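You operate a simulated robot arm through the tools that you are given. There is no shell and no other tool. Be economical: measure what you need, move in short steps, check, and stop when the job is done.

Carry out the task below with a simulated robot arm. There is one attempt and no reset: what you move stays moved.

TASK
Take the felt pad and put it on the green soap. Then take the green glasses case and leave it on the cream album.

It is judged by the outcome, as a careful person would: the job done as asked, and still so three seconds after it is handed in. It fails if anything else is knocked over, pushed out of place, dropped, spilled or broken.

THE ROBOT
A 6-joint arm with a two-finger parallel gripper, fixed in place. Base frame: the origin is at the foot of the arm, x ahead of it, y to its left, z up; the work surface is at about z = 95. Lengths are in cm, angles in degrees, forces in N, time in s.
With the tool pointing down near the work surface it reaches from about 22 to 66 cm from the base axis. Its first joint turns from -66.0 to 66.0 degrees. Payload 2.9 kg.
Tool frame: the origin (TCP) lies between the finger pads and is the grasp point; the fingertips stand 3 cm ahead of it; z points along the fingers, y is the line along which they close. The gripper opens to 11 cm. The fingers are 2 cm wide and 1 cm thick; the gripper's body (4.8 by 11.2 cm) begins 5.5 cm behind the TCP.
Orientation is told as [roll, pitch, yaw] about the base's x, y, z axes, in that order, counted from this pose: with the fingers straight down and closing along the base's y, the tool's x points along the base's -x, its y along +y and its z along -z.

THE INTERFACE
- The arm moves only by the tool send_rows. Its argument "series" is one flat list of numbers, 7 for each row, row after row: the shift along the tool's x, y, z in cm, then the turn, a rotation vector about the tool's x, y, z in degrees, then the closure in counts, from 0 (fully open) to 255 (shut). In form: [dx, dy, dz, wx, wy, wz, fingers, dx, dy, dz, wx, wy, wz, fingers, ...]. A call has 1 to 8 rows; each row is the pose to reach, as a shift and turn from the pose commanded when the call began, along the tool's axes at that moment. A row lasts 0.2 s, in which the tool goes at most 5 cm and 8.6 degrees; a call with a longer step from one row to the next is refused whole, and so is a gripper value outside its range. A pose out of reach is approached as far as the arm can. The call stops where the force on the tool passes 40 N (or 10 N more than at its start, if that is more) or the arm is blocked; 0.2 s more then pass. The fingers move at their own pace (about 10.8 cm/s each) and stop on an object; they squeeze with about 24 N. The grip force told is the motor's: it shows also when the fingers shut on nothing. Time passes only in rows, and 0.2 s behind the last, so rows that repeat a pose let the fingers close. It gives the time, the measured TCP pose, the force on the tool (base axes), the opening and the grip force at its end, in the units of the frame above (readings bear some noise).
- Cameras (640 x 400 px; columns grow to the right, rows downward): "scene" is fixed at [7.43, 42.47, 141.59]; the picture's right is [-0.81, -0.59, 0.00], its down [-0.16, 0.22, -0.96] and it looks along [0.57, -0.78, -0.27] (base axes); focal length 309 px, centre (320, 200). "wrist" rides on the gripper at [-3.6, 0, -5.7] in the tool frame; the picture's right is [0.00, -1.00, 0.00], its down [0.97, 0.00, -0.24] and it looks along [0.24, 0.00, 0.97] (tool axes); focal length 218 px, centre (320, 200).
- capture(camera): a new picture of that camera. No time passes.
- point_at(camera, pixels): for up to 12 pixels [column, row] of the newest picture of that camera ("zoom" is the newest enlarged one), the place [x, y, z] in the base frame of the surface seen there, good to about 0.3 cm. No time passes.
- close_up(camera, box): a new picture of the part [left, top, right, bottom] of that camera's present view, enlarged. No time passes.
- sign_off(): hands the job in; it is judged then, once.

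Work in short steps. Measure before you move; look again where a grasp or a placing could have gone wrong, and mend it. You have 80 turns and 34 pictures in all, the two below and enlarged ones among them. Open the gripper and draw the arm clear of the work before you hand the job in, unless the task says otherwise; then end with one line.

The tools are called as a command line: name --argument value ..., lists and objects as JSON in quotes. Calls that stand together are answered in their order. send_rows: Moves the arm, as the interface text tells. Its arguments: {"type":"object","properties":{"series":{"type":"array","items":{"type":"number"}}},"required":["series"]} The other tools are called the same way: capture (camera) takes a picture; point_at (camera, pixels) gives the place of the surface under pixels of a picture; close_up (camera, box) takes an enlarged picture of a part of a camera's view; sign_off () hands the job in.

At the start:

```text
time: 0.0
position: [27.75, -30.02, 124.82]
ee_rot: [-0.1, 0.1, -0.1]
contact_force: [-0.3, -0.3, -1.1]
width: 11.0
finger_force: 0.1
```

scene: 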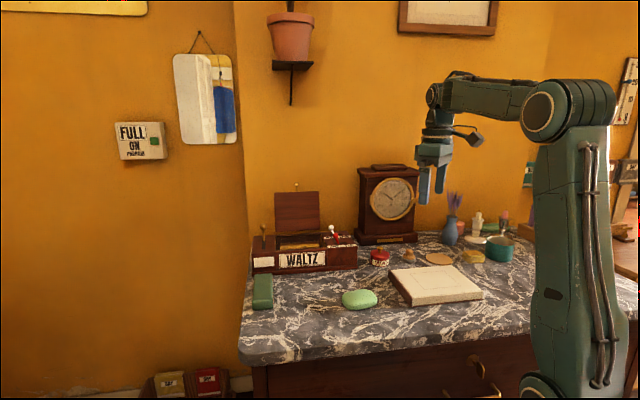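
wrist: 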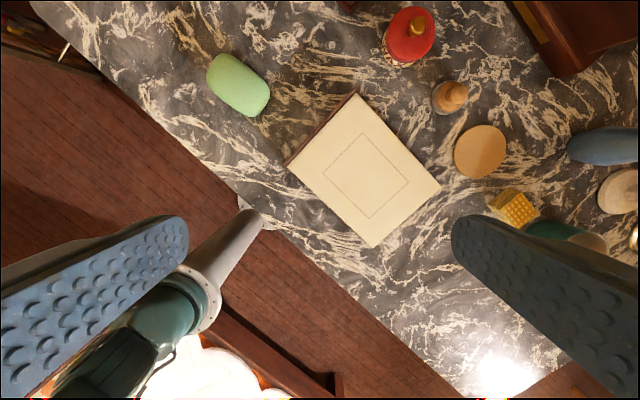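

The wrist view shows the green soap (238,85), album (365,170), and a tan disc (480,152) that may be the felt pad. I take enlarged pictures to identify the objects.

close_up --camera "scene" --box '[340, 180, 540, 310]'

close_up --camera "wrist" --box '[400, 60, 640, 260]'

point_at --camera "wrist" --pixels '[[480, 152], [455, 152], [506, 152], [480, 127], [480, 177], [238, 85], [365, 170], [355, 95], [440, 187], [374, 246], [288, 167], [452, 92]]'

point_at --camera "scene" --pixels '[[262, 277], [254, 277], [271, 277], [264, 300], [359, 296], [359, 290], [438, 258], [436, 282], [473, 255], [342, 300], [378, 297], [262, 290]]'

```text
3.08 times, centred on (440, 245) of scene
```

zoom: 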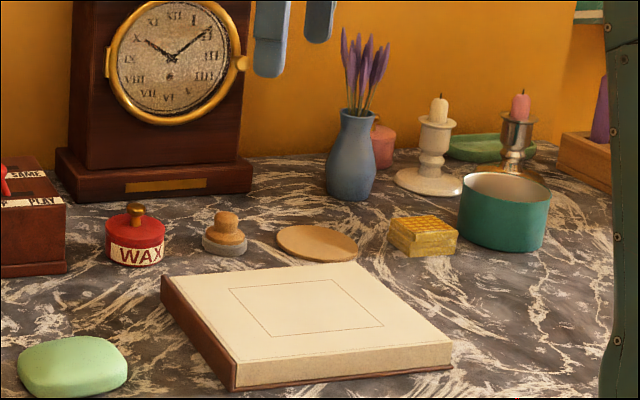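

```text
2.00 times, centred on (520, 160) of wrist
```

zoom: 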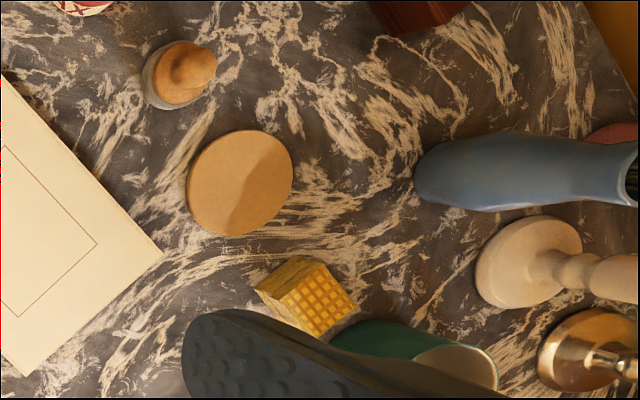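

```text
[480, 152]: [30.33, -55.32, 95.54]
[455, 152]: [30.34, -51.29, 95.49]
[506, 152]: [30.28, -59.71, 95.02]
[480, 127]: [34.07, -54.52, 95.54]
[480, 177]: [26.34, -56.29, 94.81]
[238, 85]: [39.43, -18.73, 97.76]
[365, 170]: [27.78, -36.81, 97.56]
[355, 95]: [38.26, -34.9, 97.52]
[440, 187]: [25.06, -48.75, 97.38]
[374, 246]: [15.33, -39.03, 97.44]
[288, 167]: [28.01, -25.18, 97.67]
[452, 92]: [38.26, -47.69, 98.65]
```

```text
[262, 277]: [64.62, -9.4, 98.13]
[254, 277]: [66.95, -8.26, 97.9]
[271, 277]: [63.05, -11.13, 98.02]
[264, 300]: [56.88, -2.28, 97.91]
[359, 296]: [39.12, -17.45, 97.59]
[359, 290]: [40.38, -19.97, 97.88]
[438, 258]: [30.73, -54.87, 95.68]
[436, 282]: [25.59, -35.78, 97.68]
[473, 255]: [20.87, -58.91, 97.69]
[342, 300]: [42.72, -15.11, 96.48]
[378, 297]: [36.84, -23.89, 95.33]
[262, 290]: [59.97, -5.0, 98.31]
```

The tan disc at about (30.3,-55.3), top z 95.5, is the felt-pad candidate. I look closer at it, at the knob item, and at the green case.

close_up --camera "scene" --box '[395, 235, 495, 275]'

close_up --camera "scene" --box '[235, 230, 395, 330]'

close_up --camera "wrist" --box '[420, 60, 540, 235]'

```text
6.40 times, centred on (445, 255) of scene
```

zoom: 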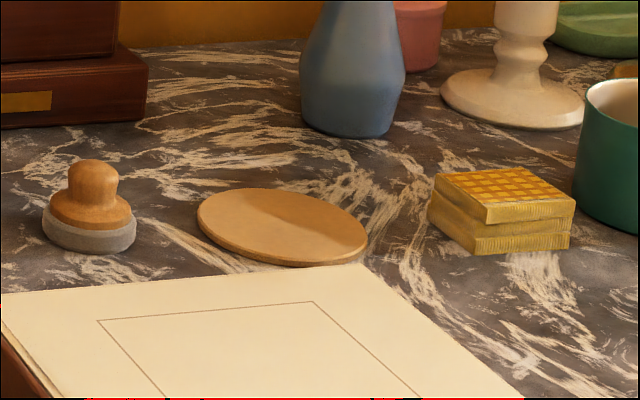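

```text
4.00 times, centred on (315, 280) of scene
```

zoom: 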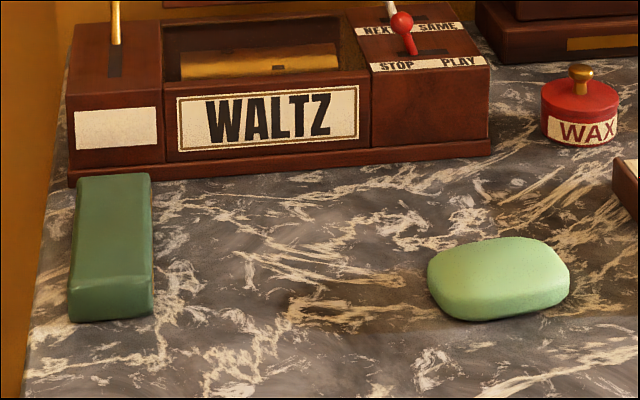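

```text
2.29 times, centred on (480, 148) of wrist
```

zoom: 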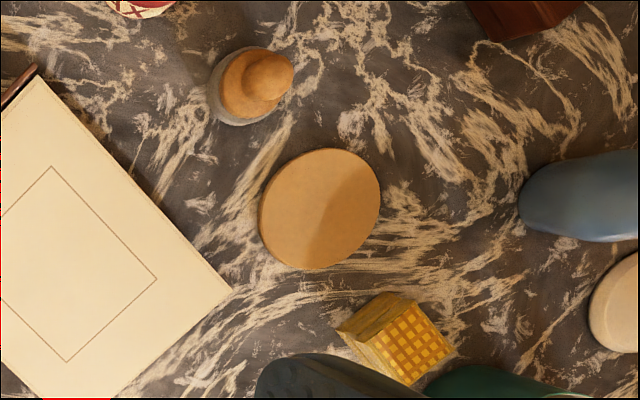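

Two candidates remain: the knobbed piece with a grey base (likely a felt polisher) and the flat tan disc. I move closer for a texture look.

send_rows --series '[-1.2, -4, 2, 0, 0, 0, 0, -2.4, -8, 4, 0, 0, 0, 0, -3.6, -12, 6, 0, 0, 0, 0, -5, -15, 9, 0, 0, 0, 0, -5, -15, 11, 0, 0, 0, 0]'

capture --camera "wrist"

```text
time: 1.2
position: [32.95, -44.83, 113.68]
ee_rot: [0.0, 0.0, 0.0]
contact_force: [0.5, 0.7, 0.2]
width: 10.99
finger_force: 0.1
```

```text
26 pictures are left
```

wrist: 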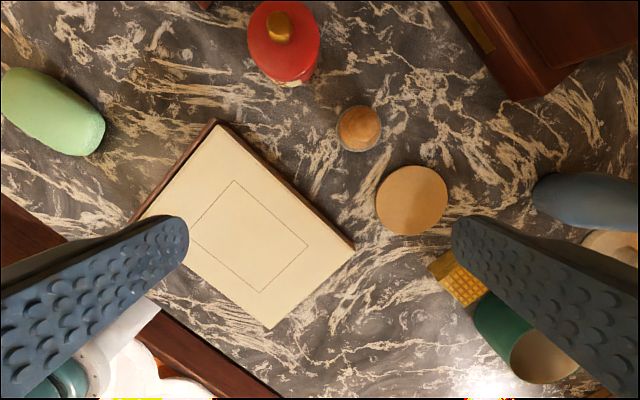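

close_up --camera "wrist" --box '[310, 90, 470, 250]'

point_at --camera "wrist" --pixels '[[359, 126], [340, 128], [379, 128], [359, 108], [359, 147], [411, 200], [376, 200], [447, 200], [411, 166], [411, 235], [440, 200], [385, 140]]'

```text
2.50 times, centred on (390, 170) of wrist
```

zoom: 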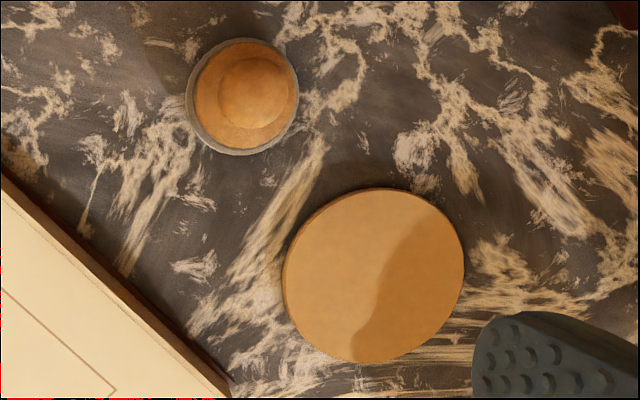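

```text
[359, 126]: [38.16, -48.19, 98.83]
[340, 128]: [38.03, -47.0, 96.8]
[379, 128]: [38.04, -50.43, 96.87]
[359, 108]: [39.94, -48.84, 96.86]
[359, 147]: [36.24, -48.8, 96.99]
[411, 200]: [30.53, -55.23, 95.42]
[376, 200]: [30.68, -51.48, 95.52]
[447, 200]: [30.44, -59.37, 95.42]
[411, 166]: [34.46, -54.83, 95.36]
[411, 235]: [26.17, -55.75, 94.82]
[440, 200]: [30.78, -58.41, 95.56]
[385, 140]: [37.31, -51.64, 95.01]
```

The knobbed piece is wood on a grey fabric-looking base. I descend for a decisive texture view of both.

send_rows --series '[0, -3, 3, 0, 0, 0, 0, 0, -6, 6.5, 0, 0, 0, 0, 0, -6.5, 8.5, 0, 0, 0, 0]'

close_up --camera "wrist" --box '[220, 80, 440, 260]'

```text
time: 2.0
position: [32.63, -51.44, 105.14]
ee_rot: [0.0, 0.0, 0.1]
contact_force: [0.4, 0.7, 0.5]
width: 10.98
finger_force: 0.0
```

```text
2.22 times, centred on (330, 170) of wrist
```

zoom: 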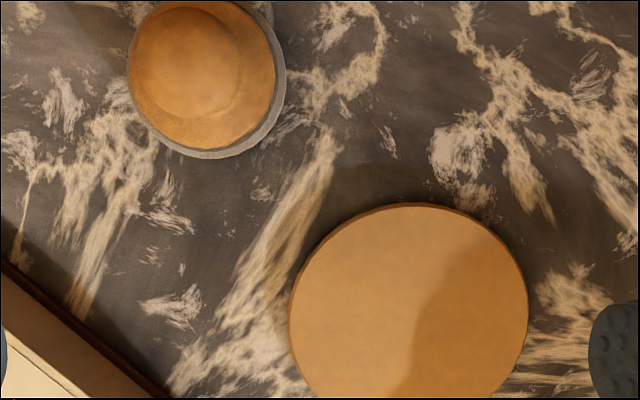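

The grey rim is felt under a wooden knob, while the disc is smooth and leather-like, so I take the knobbed pad. I check clearances to the clock and wax tin before positioning.

send_rows --series '[0, 1.5, -3, 0, 0, 0, 90, -2, 2.7, -4, 0, 0, 0, 90, -4, 2.7, -4, 0, 0, 0, 90]'

capture --camera "wrist"

point_at --camera "scene" --pixels '[[416, 240], [358, 243], [412, 200], [380, 258], [409, 262], [411, 250], [404, 258], [414, 259]]'

```text
time: 2.8
position: [36.66, -48.68, 109.17]
ee_rot: [0.0, 0.0, 0.0]
contact_force: [0.7, 0.0, 0.4]
width: 7.12
finger_force: 0.1
```

```text
23 pictures are left
```

wrist: 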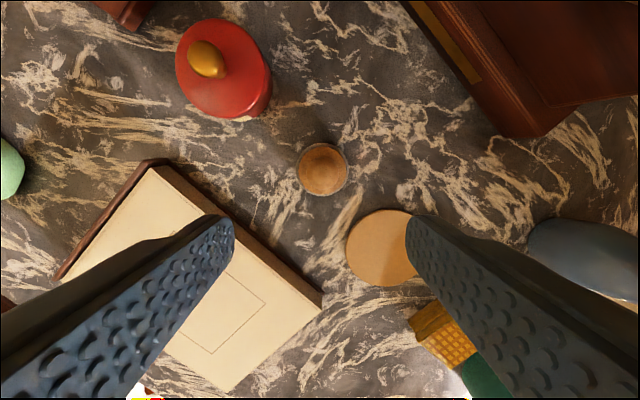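

```text
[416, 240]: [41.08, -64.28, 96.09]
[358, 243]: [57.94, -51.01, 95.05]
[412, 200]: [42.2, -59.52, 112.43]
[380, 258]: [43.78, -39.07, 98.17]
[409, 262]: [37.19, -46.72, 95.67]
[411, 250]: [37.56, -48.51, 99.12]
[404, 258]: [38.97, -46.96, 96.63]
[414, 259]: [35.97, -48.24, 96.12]
```

The pad is centred at about (38.2,-48.75) with clear surroundings. I descend to TCP z ≈ 98.7 and close.

send_rows --series '[-1.55, -0.05, 4, 0, 0, 0, 90, -1.55, -0.05, 8, 0, 0, 0, 90, -1.55, -0.05, 10.5, 0, 0, 0, 90, -1.55, -0.05, 10.5, 0, 0, 0, 90]'

close_up --camera "scene" --box '[370, 220, 450, 280]'

```text
time: 3.8
position: [38.36, -48.91, 98.75]
ee_rot: [0.0, 0.0, 0.1]
contact_force: [-0.3, 0.7, 0.2]
width: 7.13
finger_force: 0.0
```

```text
6.67 times, centred on (410, 250) of scene
```

zoom: 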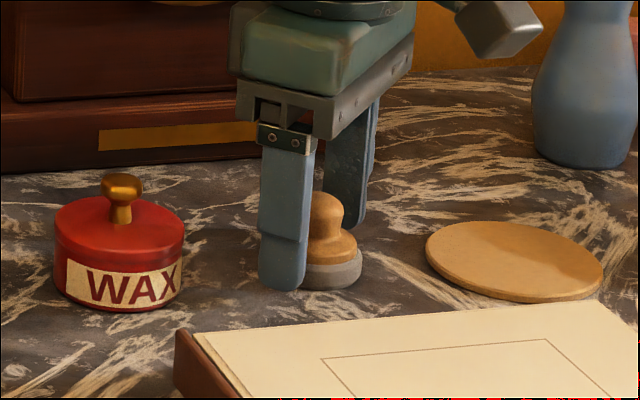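

Fingers straddle the pad evenly; I close.

send_rows --series '[0, 0, 0, 0, 0, 0, 255, 0, 0, 0, 0, 0, 0, 255, 0, 0, 0, 0, 0, 0, 255]'

send_rows --series '[0, 0, -4, 0, 0, 0, 255, 0, 0, -8, 0, 0, 0, 255]'

capture --camera "wrist"

close_up --camera "scene" --box '[370, 190, 450, 250]'

```text
time: 4.6
position: [38.18, -48.94, 98.76]
ee_rot: [0.0, -0.1, 0.1]
contact_force: [-0.7, 0.7, 0.2]
width: 4.44
finger_force: 23.6
```

```text
time: 5.2
position: [38.44, -48.83, 106.83]
ee_rot: [0.0, -0.1, -0.1]
contact_force: [-0.7, 0.2, 0.3]
width: 4.42
finger_force: 24.3
```

```text
21 pictures are left
```

wrist: 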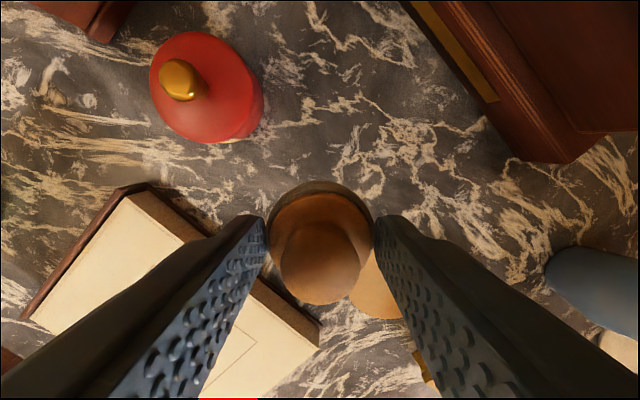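

```text
6.67 times, centred on (410, 220) of scene
```

zoom: 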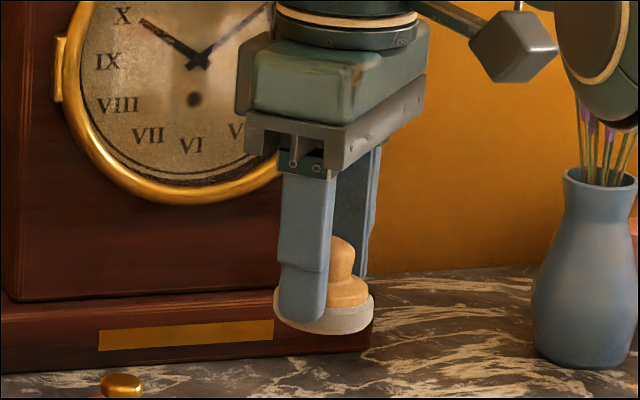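

The pad is held level. I lift and move toward the soap, staying short of it to measure it.

send_rows --series '[0, 3, -3, 0, 0, 0, 255, 0, 7.5, -3, 0, 0, 0, 255, 0, 12, -3, 0, 0, 0, 255, 0, 16.5, -3, 0, 0, 0, 255, 1, 21, -3, 0, 0, 0, 255, 2, 25, -3, 0, 0, 0, 255, 2, 25, -3, 0, 0, 0, 255]'

capture --camera "wrist"

```text
time: 6.8
position: [36.35, -23.92, 110.06]
ee_rot: [0.0, 0.0, -0.1]
contact_force: [0.7, -0.2, -1.5]
width: 4.42
finger_force: 24.0
```

```text
19 pictures are left
```

wrist: 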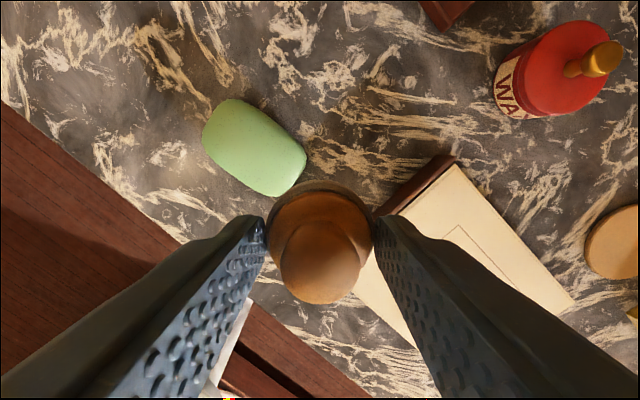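

point_at --camera "wrist" --pixels '[[254, 147], [235, 115], [275, 177], [225, 160], [285, 133], [240, 140], [270, 152], [262, 132], [245, 160], [206, 140], [302, 160]]'

```text
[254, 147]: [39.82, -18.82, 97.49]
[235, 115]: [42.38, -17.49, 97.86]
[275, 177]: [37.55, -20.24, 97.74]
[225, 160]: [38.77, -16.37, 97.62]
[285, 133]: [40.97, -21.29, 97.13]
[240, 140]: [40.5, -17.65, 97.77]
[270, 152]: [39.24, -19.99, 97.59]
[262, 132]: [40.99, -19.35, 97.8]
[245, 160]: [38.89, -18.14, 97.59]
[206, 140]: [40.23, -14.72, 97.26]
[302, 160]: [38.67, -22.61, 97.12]
```

Soap centre is about (39.8,-18.9), top z ≈ 97.7, so contact is expected at TCP z ≈ 101.6. I move over and descend to just above.

send_rows --series '[-2, 2.5, 0, 0, 0, 0, 255, -3.4, 5, 0, 0, 0, 0, 255, -3.4, 5, 4, 0, 0, 0, 255, -3.4, 5, 7.8, 0, 0, 0, 255, -3.4, 5, 7.8, 0, 0, 0, 255]'

close_up --camera "scene" --box '[310, 235, 410, 320]'

```text
time: 8.0
position: [39.59, -18.89, 102.19]
ee_rot: [-0.1, -0.1, 0.0]
contact_force: [-0.6, -0.4, -0.2]
width: 4.43
finger_force: 23.9
```

```text
4.71 times, centred on (360, 278) of scene
```

zoom: 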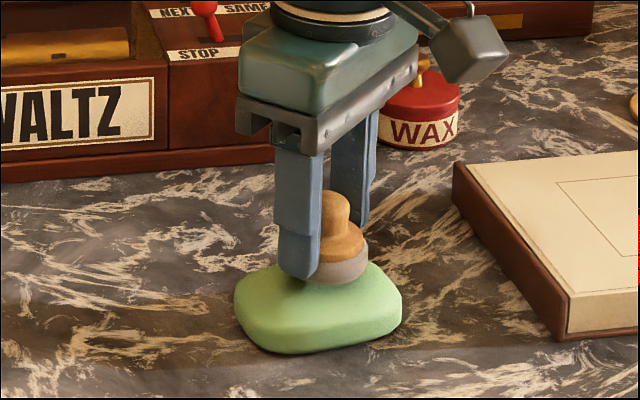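

The pad looks slightly to the far-right of the soap's centre; I measure.

point_at --camera "zoom" --pixels '[[240, 295], [399, 300], [318, 300], [318, 315], [290, 345], [375, 270], [285, 268], [335, 278], [348, 285], [366, 262], [270, 330], [385, 325]]'

```text
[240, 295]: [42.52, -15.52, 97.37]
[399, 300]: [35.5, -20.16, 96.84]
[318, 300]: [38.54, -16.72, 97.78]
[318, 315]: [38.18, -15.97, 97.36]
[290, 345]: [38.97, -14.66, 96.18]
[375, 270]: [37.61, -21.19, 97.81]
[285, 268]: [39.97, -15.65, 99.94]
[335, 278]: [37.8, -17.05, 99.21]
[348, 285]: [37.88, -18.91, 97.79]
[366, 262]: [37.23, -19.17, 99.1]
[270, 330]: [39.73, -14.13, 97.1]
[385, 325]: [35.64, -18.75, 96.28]
```

Soap centre averages (39.3,-18.5); I shift (-0.3,+0.4) and lower gently to contact.

send_rows --series '[0.3, 0.4, 0, 0, 0, 0, 255, 0.3, 0.4, 0.25, 0, 0, 0, 255, 0.3, 0.4, 0.45, 0, 0, 0, 255, 0.3, 0.4, 0.45, 0, 0, 0, 255]'

close_up --camera "scene" --box '[330, 255, 390, 310]'

```text
time: 9.0
position: [39.43, -18.52, 101.69]
ee_rot: [0.0, 0.1, 0.0]
contact_force: [0.4, 0.6, -0.7]
width: 4.39
finger_force: 23.3
```

```text
7.27 times, centred on (360, 282) of scene
```

zoom: 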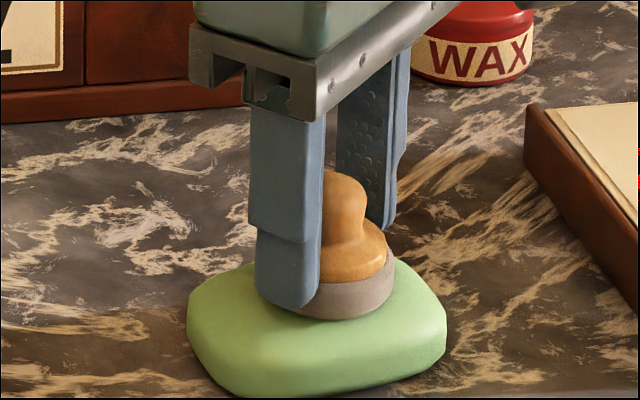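

Still no contact force; I lower in tiny steps.

send_rows --series '[0.1, 0.2, 0.1, 0, 0, 0, 255, 0.1, 0.2, 0.2, 0, 0, 0, 255, 0.1, 0.2, 0.2, 0, 0, 0, 255]'

```text
time: 9.8
position: [39.29, -18.38, 101.35]
ee_rot: [0.0, -0.1, 0.1]
contact_force: [-1.9, 0.0, 9.8]
width: 4.39
finger_force: 24.0
```

Contact (≈10 N up). I release and check, then retreat upward.

send_rows --series '[0, 0, -0.1, 0, 0, 0, 255, 0, 0, -0.1, 0, 0, 0, 110, 0, 0, -0.1, 0, 0, 0, 90, 0, 0, -2, 0, 0, 0, 90, 0, 0, -6, 0, 0, 0, 90, 0, 0, -10, 0, 0, 0, 90]'

close_up --camera "scene" --box '[235, 230, 395, 330]'

```text
time: 11.2
position: [39.19, -18.19, 111.39]
ee_rot: [0.1, 0.0, -0.1]
contact_force: [0.2, -0.1, 0.9]
width: 7.11
finger_force: 0.0
```

```text
4.00 times, centred on (315, 280) of scene
```

zoom: 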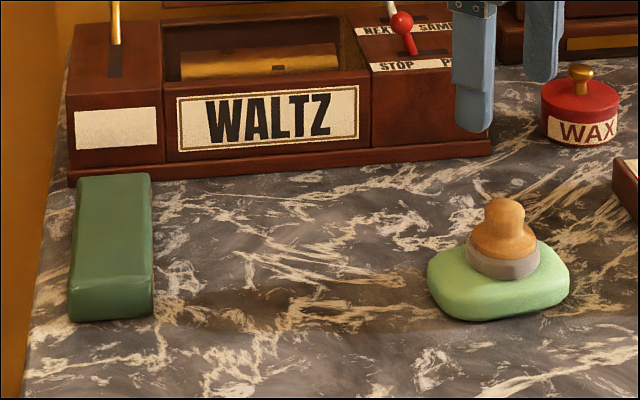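

The pad sits on the soap. Now I move up and over toward the glasses case for a measurement view.

send_rows --series '[-3, 3, -1, 0, 0, 0, 90, -6, 6, -1, 0, 0, 0, 90, -9, 9, -1, 0, 0, 0, 0, -12, 12, -1, 0, 0, 0, 0, -14, 12, -1, 0, 0, 0, 0]'

capture --camera "wrist"

```text
time: 12.4
position: [53.49, -6.16, 112.22]
ee_rot: [0.1, 0.0, 0.0]
contact_force: [-0.6, 0.6, 0.4]
width: 10.99
finger_force: 0.1
```

```text
15 pictures are left
```

wrist: 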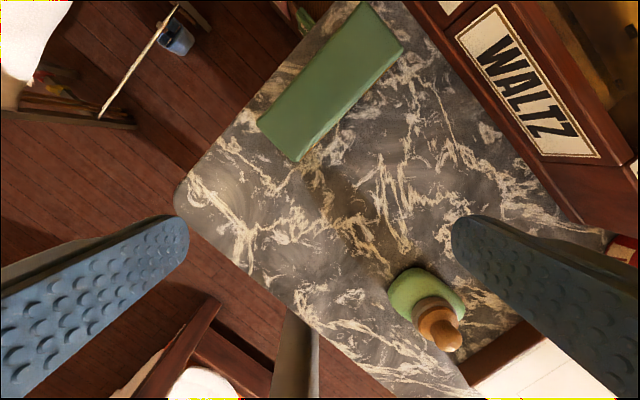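

point_at --camera "wrist" --pixels '[[260, 122], [296, 158], [360, 5], [402, 50], [330, 82], [300, 105], [350, 50], [380, 78], [285, 85], [412, 35], [420, 20], [346, 100]]'

```text
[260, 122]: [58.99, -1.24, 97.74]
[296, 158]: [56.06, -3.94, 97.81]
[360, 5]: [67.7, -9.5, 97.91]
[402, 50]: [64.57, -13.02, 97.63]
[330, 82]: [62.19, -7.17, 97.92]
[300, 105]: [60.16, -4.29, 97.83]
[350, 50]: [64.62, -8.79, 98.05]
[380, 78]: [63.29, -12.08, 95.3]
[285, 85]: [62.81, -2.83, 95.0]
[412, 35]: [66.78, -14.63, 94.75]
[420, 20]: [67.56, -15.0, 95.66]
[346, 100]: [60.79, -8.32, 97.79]
```

Case corners give centre ≈ (61.8,-6.9), long axis along (0.71,-0.70), width ≈4.5, top z 97.9. I rotate +45° about tool z and go above (61.4,-6.5).

send_rows --series '[-1.3, -0.1, 0, 0, 0, 7.5, 90, -2.6, -0.1, 0, 0, 0, 15, 90, -3.9, -0.2, 0, 0, 0, 22.5, 90, -5.2, -0.2, 0, 0, 0, 30, 90, -6.5, -0.3, 0, 0, 0, 37.5, 90, -7.9, -0.35, 0, 0, 0, 45, 90, -7.9, -0.35, 2, 0, 0, 45, 90, -7.9, -0.35, 2, 0, 0, 45, 90]'

capture --camera "wrist"

```text
time: 14.2
position: [61.17, -6.68, 110.5]
ee_rot: [0.0, 0.0, -45.0]
contact_force: [0.6, -0.4, 0.8]
width: 7.13
finger_force: 0.1
```

```text
14 pictures are left
```

wrist: 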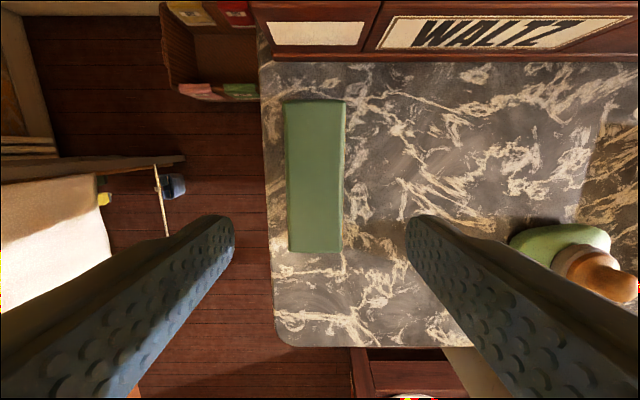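

The case is aligned with the fingers, centre (315,176) about 0.4 cm in +y and 1.1 cm in −x (tool). I correct and descend.

send_rows --series '[-0.7, 0.35, 4, 0, 0, 0, 90, -0.7, 0.35, 8, 0, 0, 0, 90, -0.7, 0.35, 11, 0, 0, 0, 90, -0.7, 0.35, 12.1, 0, 0, 0, 90, -0.7, 0.35, 12.1, 0, 0, 0, 90]'

close_up --camera "scene" --box '[235, 220, 335, 320]'

```text
time: 15.4
position: [62.02, -6.86, 98.16]
ee_rot: [0.0, 0.0, -44.9]
contact_force: [0.1, 0.8, -0.3]
width: 7.12
finger_force: 0.0
```

```text
4.00 times, centred on (285, 270) of scene
```

zoom: 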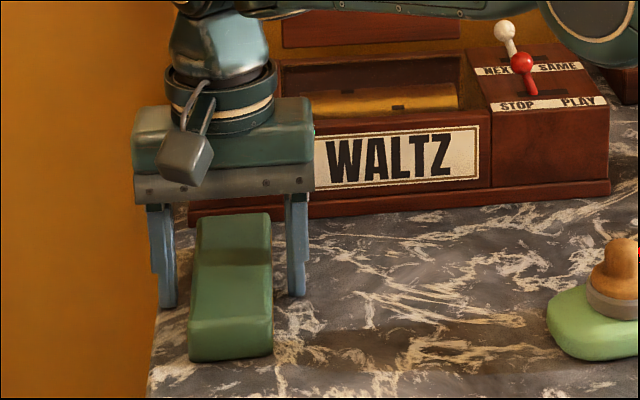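

Fingers straddle the case with no contact. Close and lift a bit.

send_rows --series '[0, 0, 0, 0, 0, 0, 255, 0, 0, 0, 0, 0, 0, 255, 0, 0, 0, 0, 0, 0, 255]'

send_rows --series '[0, 0, -1.5, 0, 0, 0, 255, 0, 0, -5, 0, 0, 0, 255, 0, 0, -9.5, 0, 0, 0, 255, 0, 0, -12, 0, 0, 0, 255, 0, 0, -12, 0, 0, 0, 255]'

capture --camera "scene"

capture --camera "wrist"

```text
time: 16.2
position: [61.9, -6.83, 98.14]
ee_rot: [0.0, -0.1, -45.0]
contact_force: [0.3, 0.0, 0.3]
width: 5.17
finger_force: 23.8
```

```text
time: 17.4
position: [61.86, -6.8, 110.51]
ee_rot: [0.0, 0.0, -45.0]
contact_force: [-0.2, 0.1, -0.6]
width: 5.16
finger_force: 23.8
```

```text
12 pictures are left
```

scene: 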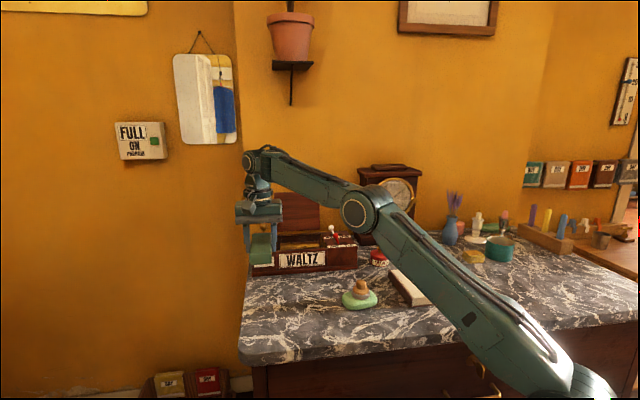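

```text
11 pictures are left
```

wrist: 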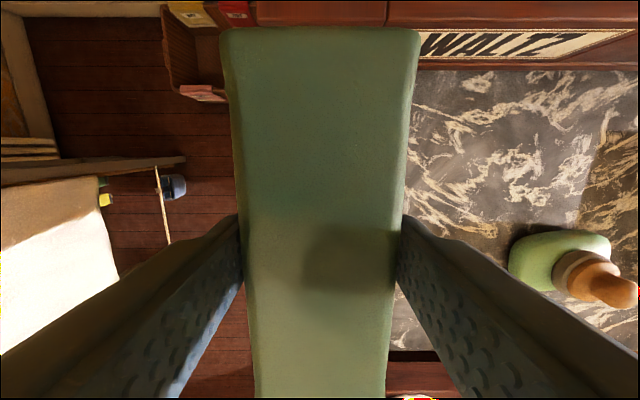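

The case is held firmly and level (width 5.16). I carry it at height toward the album.

send_rows --series '[0.3, -4, -1, 0, 0, 0, 255, 0.7, -8.5, -1, 0, 0, 0, 255, 1, -13, -1, 0, 0, 0, 255, 1.4, -17.5, -1, 0, 0, 0, 255, 1.7, -22, -1, 0, 0, 0, 255, 2, -26.5, -1, 0, 0, 0, 255, 2.4, -31, -1, 0, 0, 0, 255, 2.6, -34, -1, 0, 0, 0, 255]'

capture --camera "wrist"

```text
time: 19.2
position: [35.97, -29.1, 111.24]
ee_rot: [0.1, 0.0, -44.9]
contact_force: [-0.1, 0.5, -1.2]
width: 5.16
finger_force: 24.1
```

```text
10 pictures are left
```

wrist: 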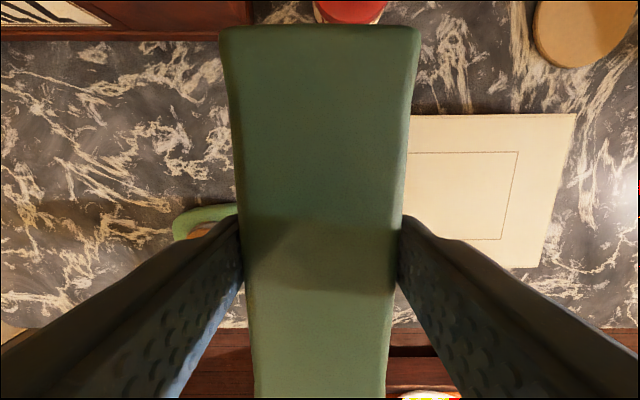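

Album centre computed at tool offset (0.9,-12.2), i.e. base (26.7,-37.1); the case is parallel to its short side. I move over it and descend to just above (TCP z ≈101.4).

send_rows --series '[0.4, -4, 0, 0, 0, 0, 255, 0.8, -8, 0, 0, 0, 0, 255, 1.1, -12.2, 0, 0, 0, 0, 255, 1.1, -12.2, 3, 0, 0, 0, 255, 1.1, -12.2, 7, 0, 0, 0, 255, 1.1, -12.2, 9.8, 0, 0, 0, 255, 1.1, -12.2, 9.8, 0, 0, 0, 255]'

close_up --camera "scene" --box '[360, 210, 500, 320]'

```text
time: 20.8
position: [26.54, -37.05, 101.51]
ee_rot: [0.0, 0.0, -44.9]
contact_force: [0.8, 1.0, -1.1]
width: 5.15
finger_force: 24.0
```

```text
3.64 times, centred on (430, 265) of scene
```

zoom: 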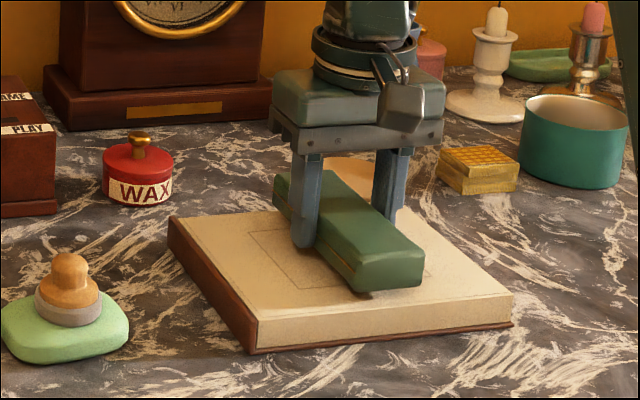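

Good placement above the album centre. I lower in small steps to contact.

send_rows --series '[0, 0, 0.3, 0, 0, 0, 255, 0, 0, 0.5, 0, 0, 0, 255, 0, 0, 0.6, 0, 0, 0, 255, 0, 0, 0.6, 0, 0, 0, 255]'

```text
time: 21.8
position: [26.58, -36.94, 100.85]
ee_rot: [0.0, 0.0, -45.0]
contact_force: [0.6, 0.6, -0.7]
width: 5.19
finger_force: 23.6
```

send_rows --series '[0, 0, 0.1, 0, 0, 0, 255, 0, 0, 0.2, 0, 0, 0, 255, 0, 0, 0.2, 0, 0, 0, 255]'

```text
time: 22.6
position: [26.6, -36.9, 100.67]
ee_rot: [0.0, -0.1, -45.0]
contact_force: [-1.7, 0.2, 7.4]
width: 5.16
finger_force: 24.3
```

Contact at 7 N. I release and retreat upward.

send_rows --series '[0, 0, 0, 0, 0, 0, 110, 0, 0, 0, 0, 0, 0, 80, 0, 0, -1, 0, 0, 0, 80, 0, 0, -5, 0, 0, 0, 80, 0, 0, -10, 0, 0, 0, 80, 0, 0, -15, 0, 0, 0, 80, 0, 0, -18, 0, 0, 0, 0]'

capture --camera "scene"

close_up --camera "scene" --box '[330, 210, 500, 320]'

capture --camera "wrist"

```text
time: 24.2
position: [26.68, -36.98, 118.86]
ee_rot: [0.0, 0.0, -45.0]
contact_force: [-0.7, 0.2, -1.4]
width: 11.04
finger_force: 0.1
```

```text
8 pictures are left
```

scene: 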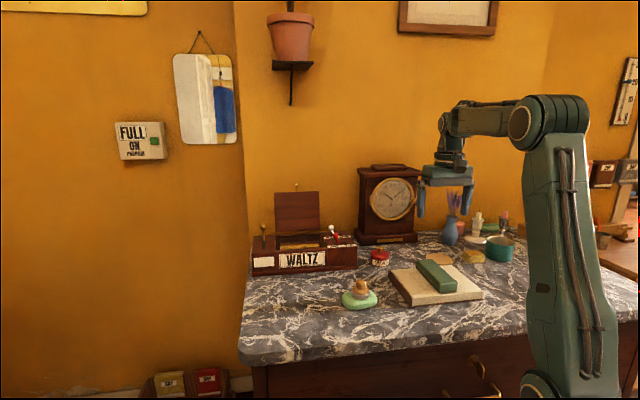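

```text
3.64 times, centred on (415, 265) of scene
```

zoom: 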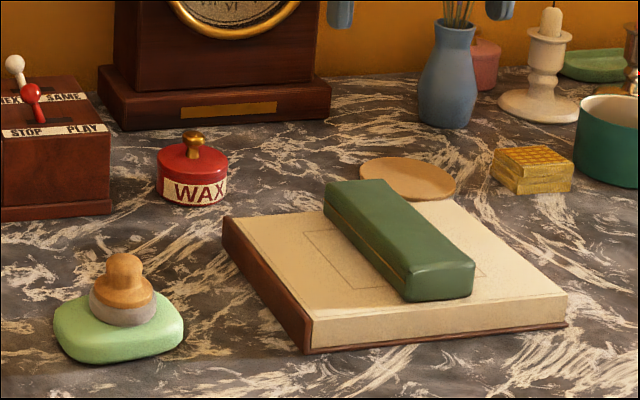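

```text
6 pictures are left
```

wrist: 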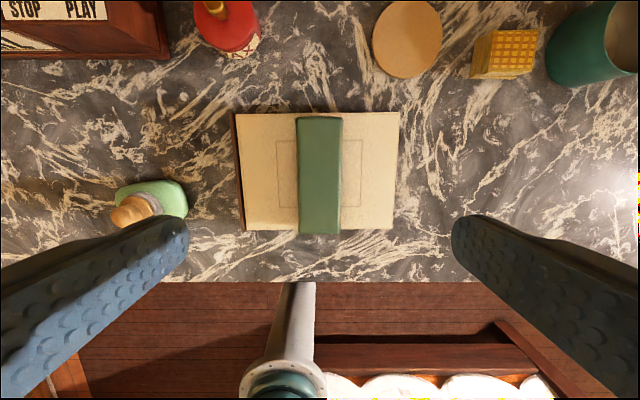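

Both placements are stable and nothing else has moved. The gripper is open and 18 cm above the work, so I hand the job in.

sign_off

```text
The job is handed in.
```

The felt pad is on the green soap and the green glasses case is on the cream album. I took the wooden-knobbed piece with the grey base to be the felt pad, rather than the flat tan disc.
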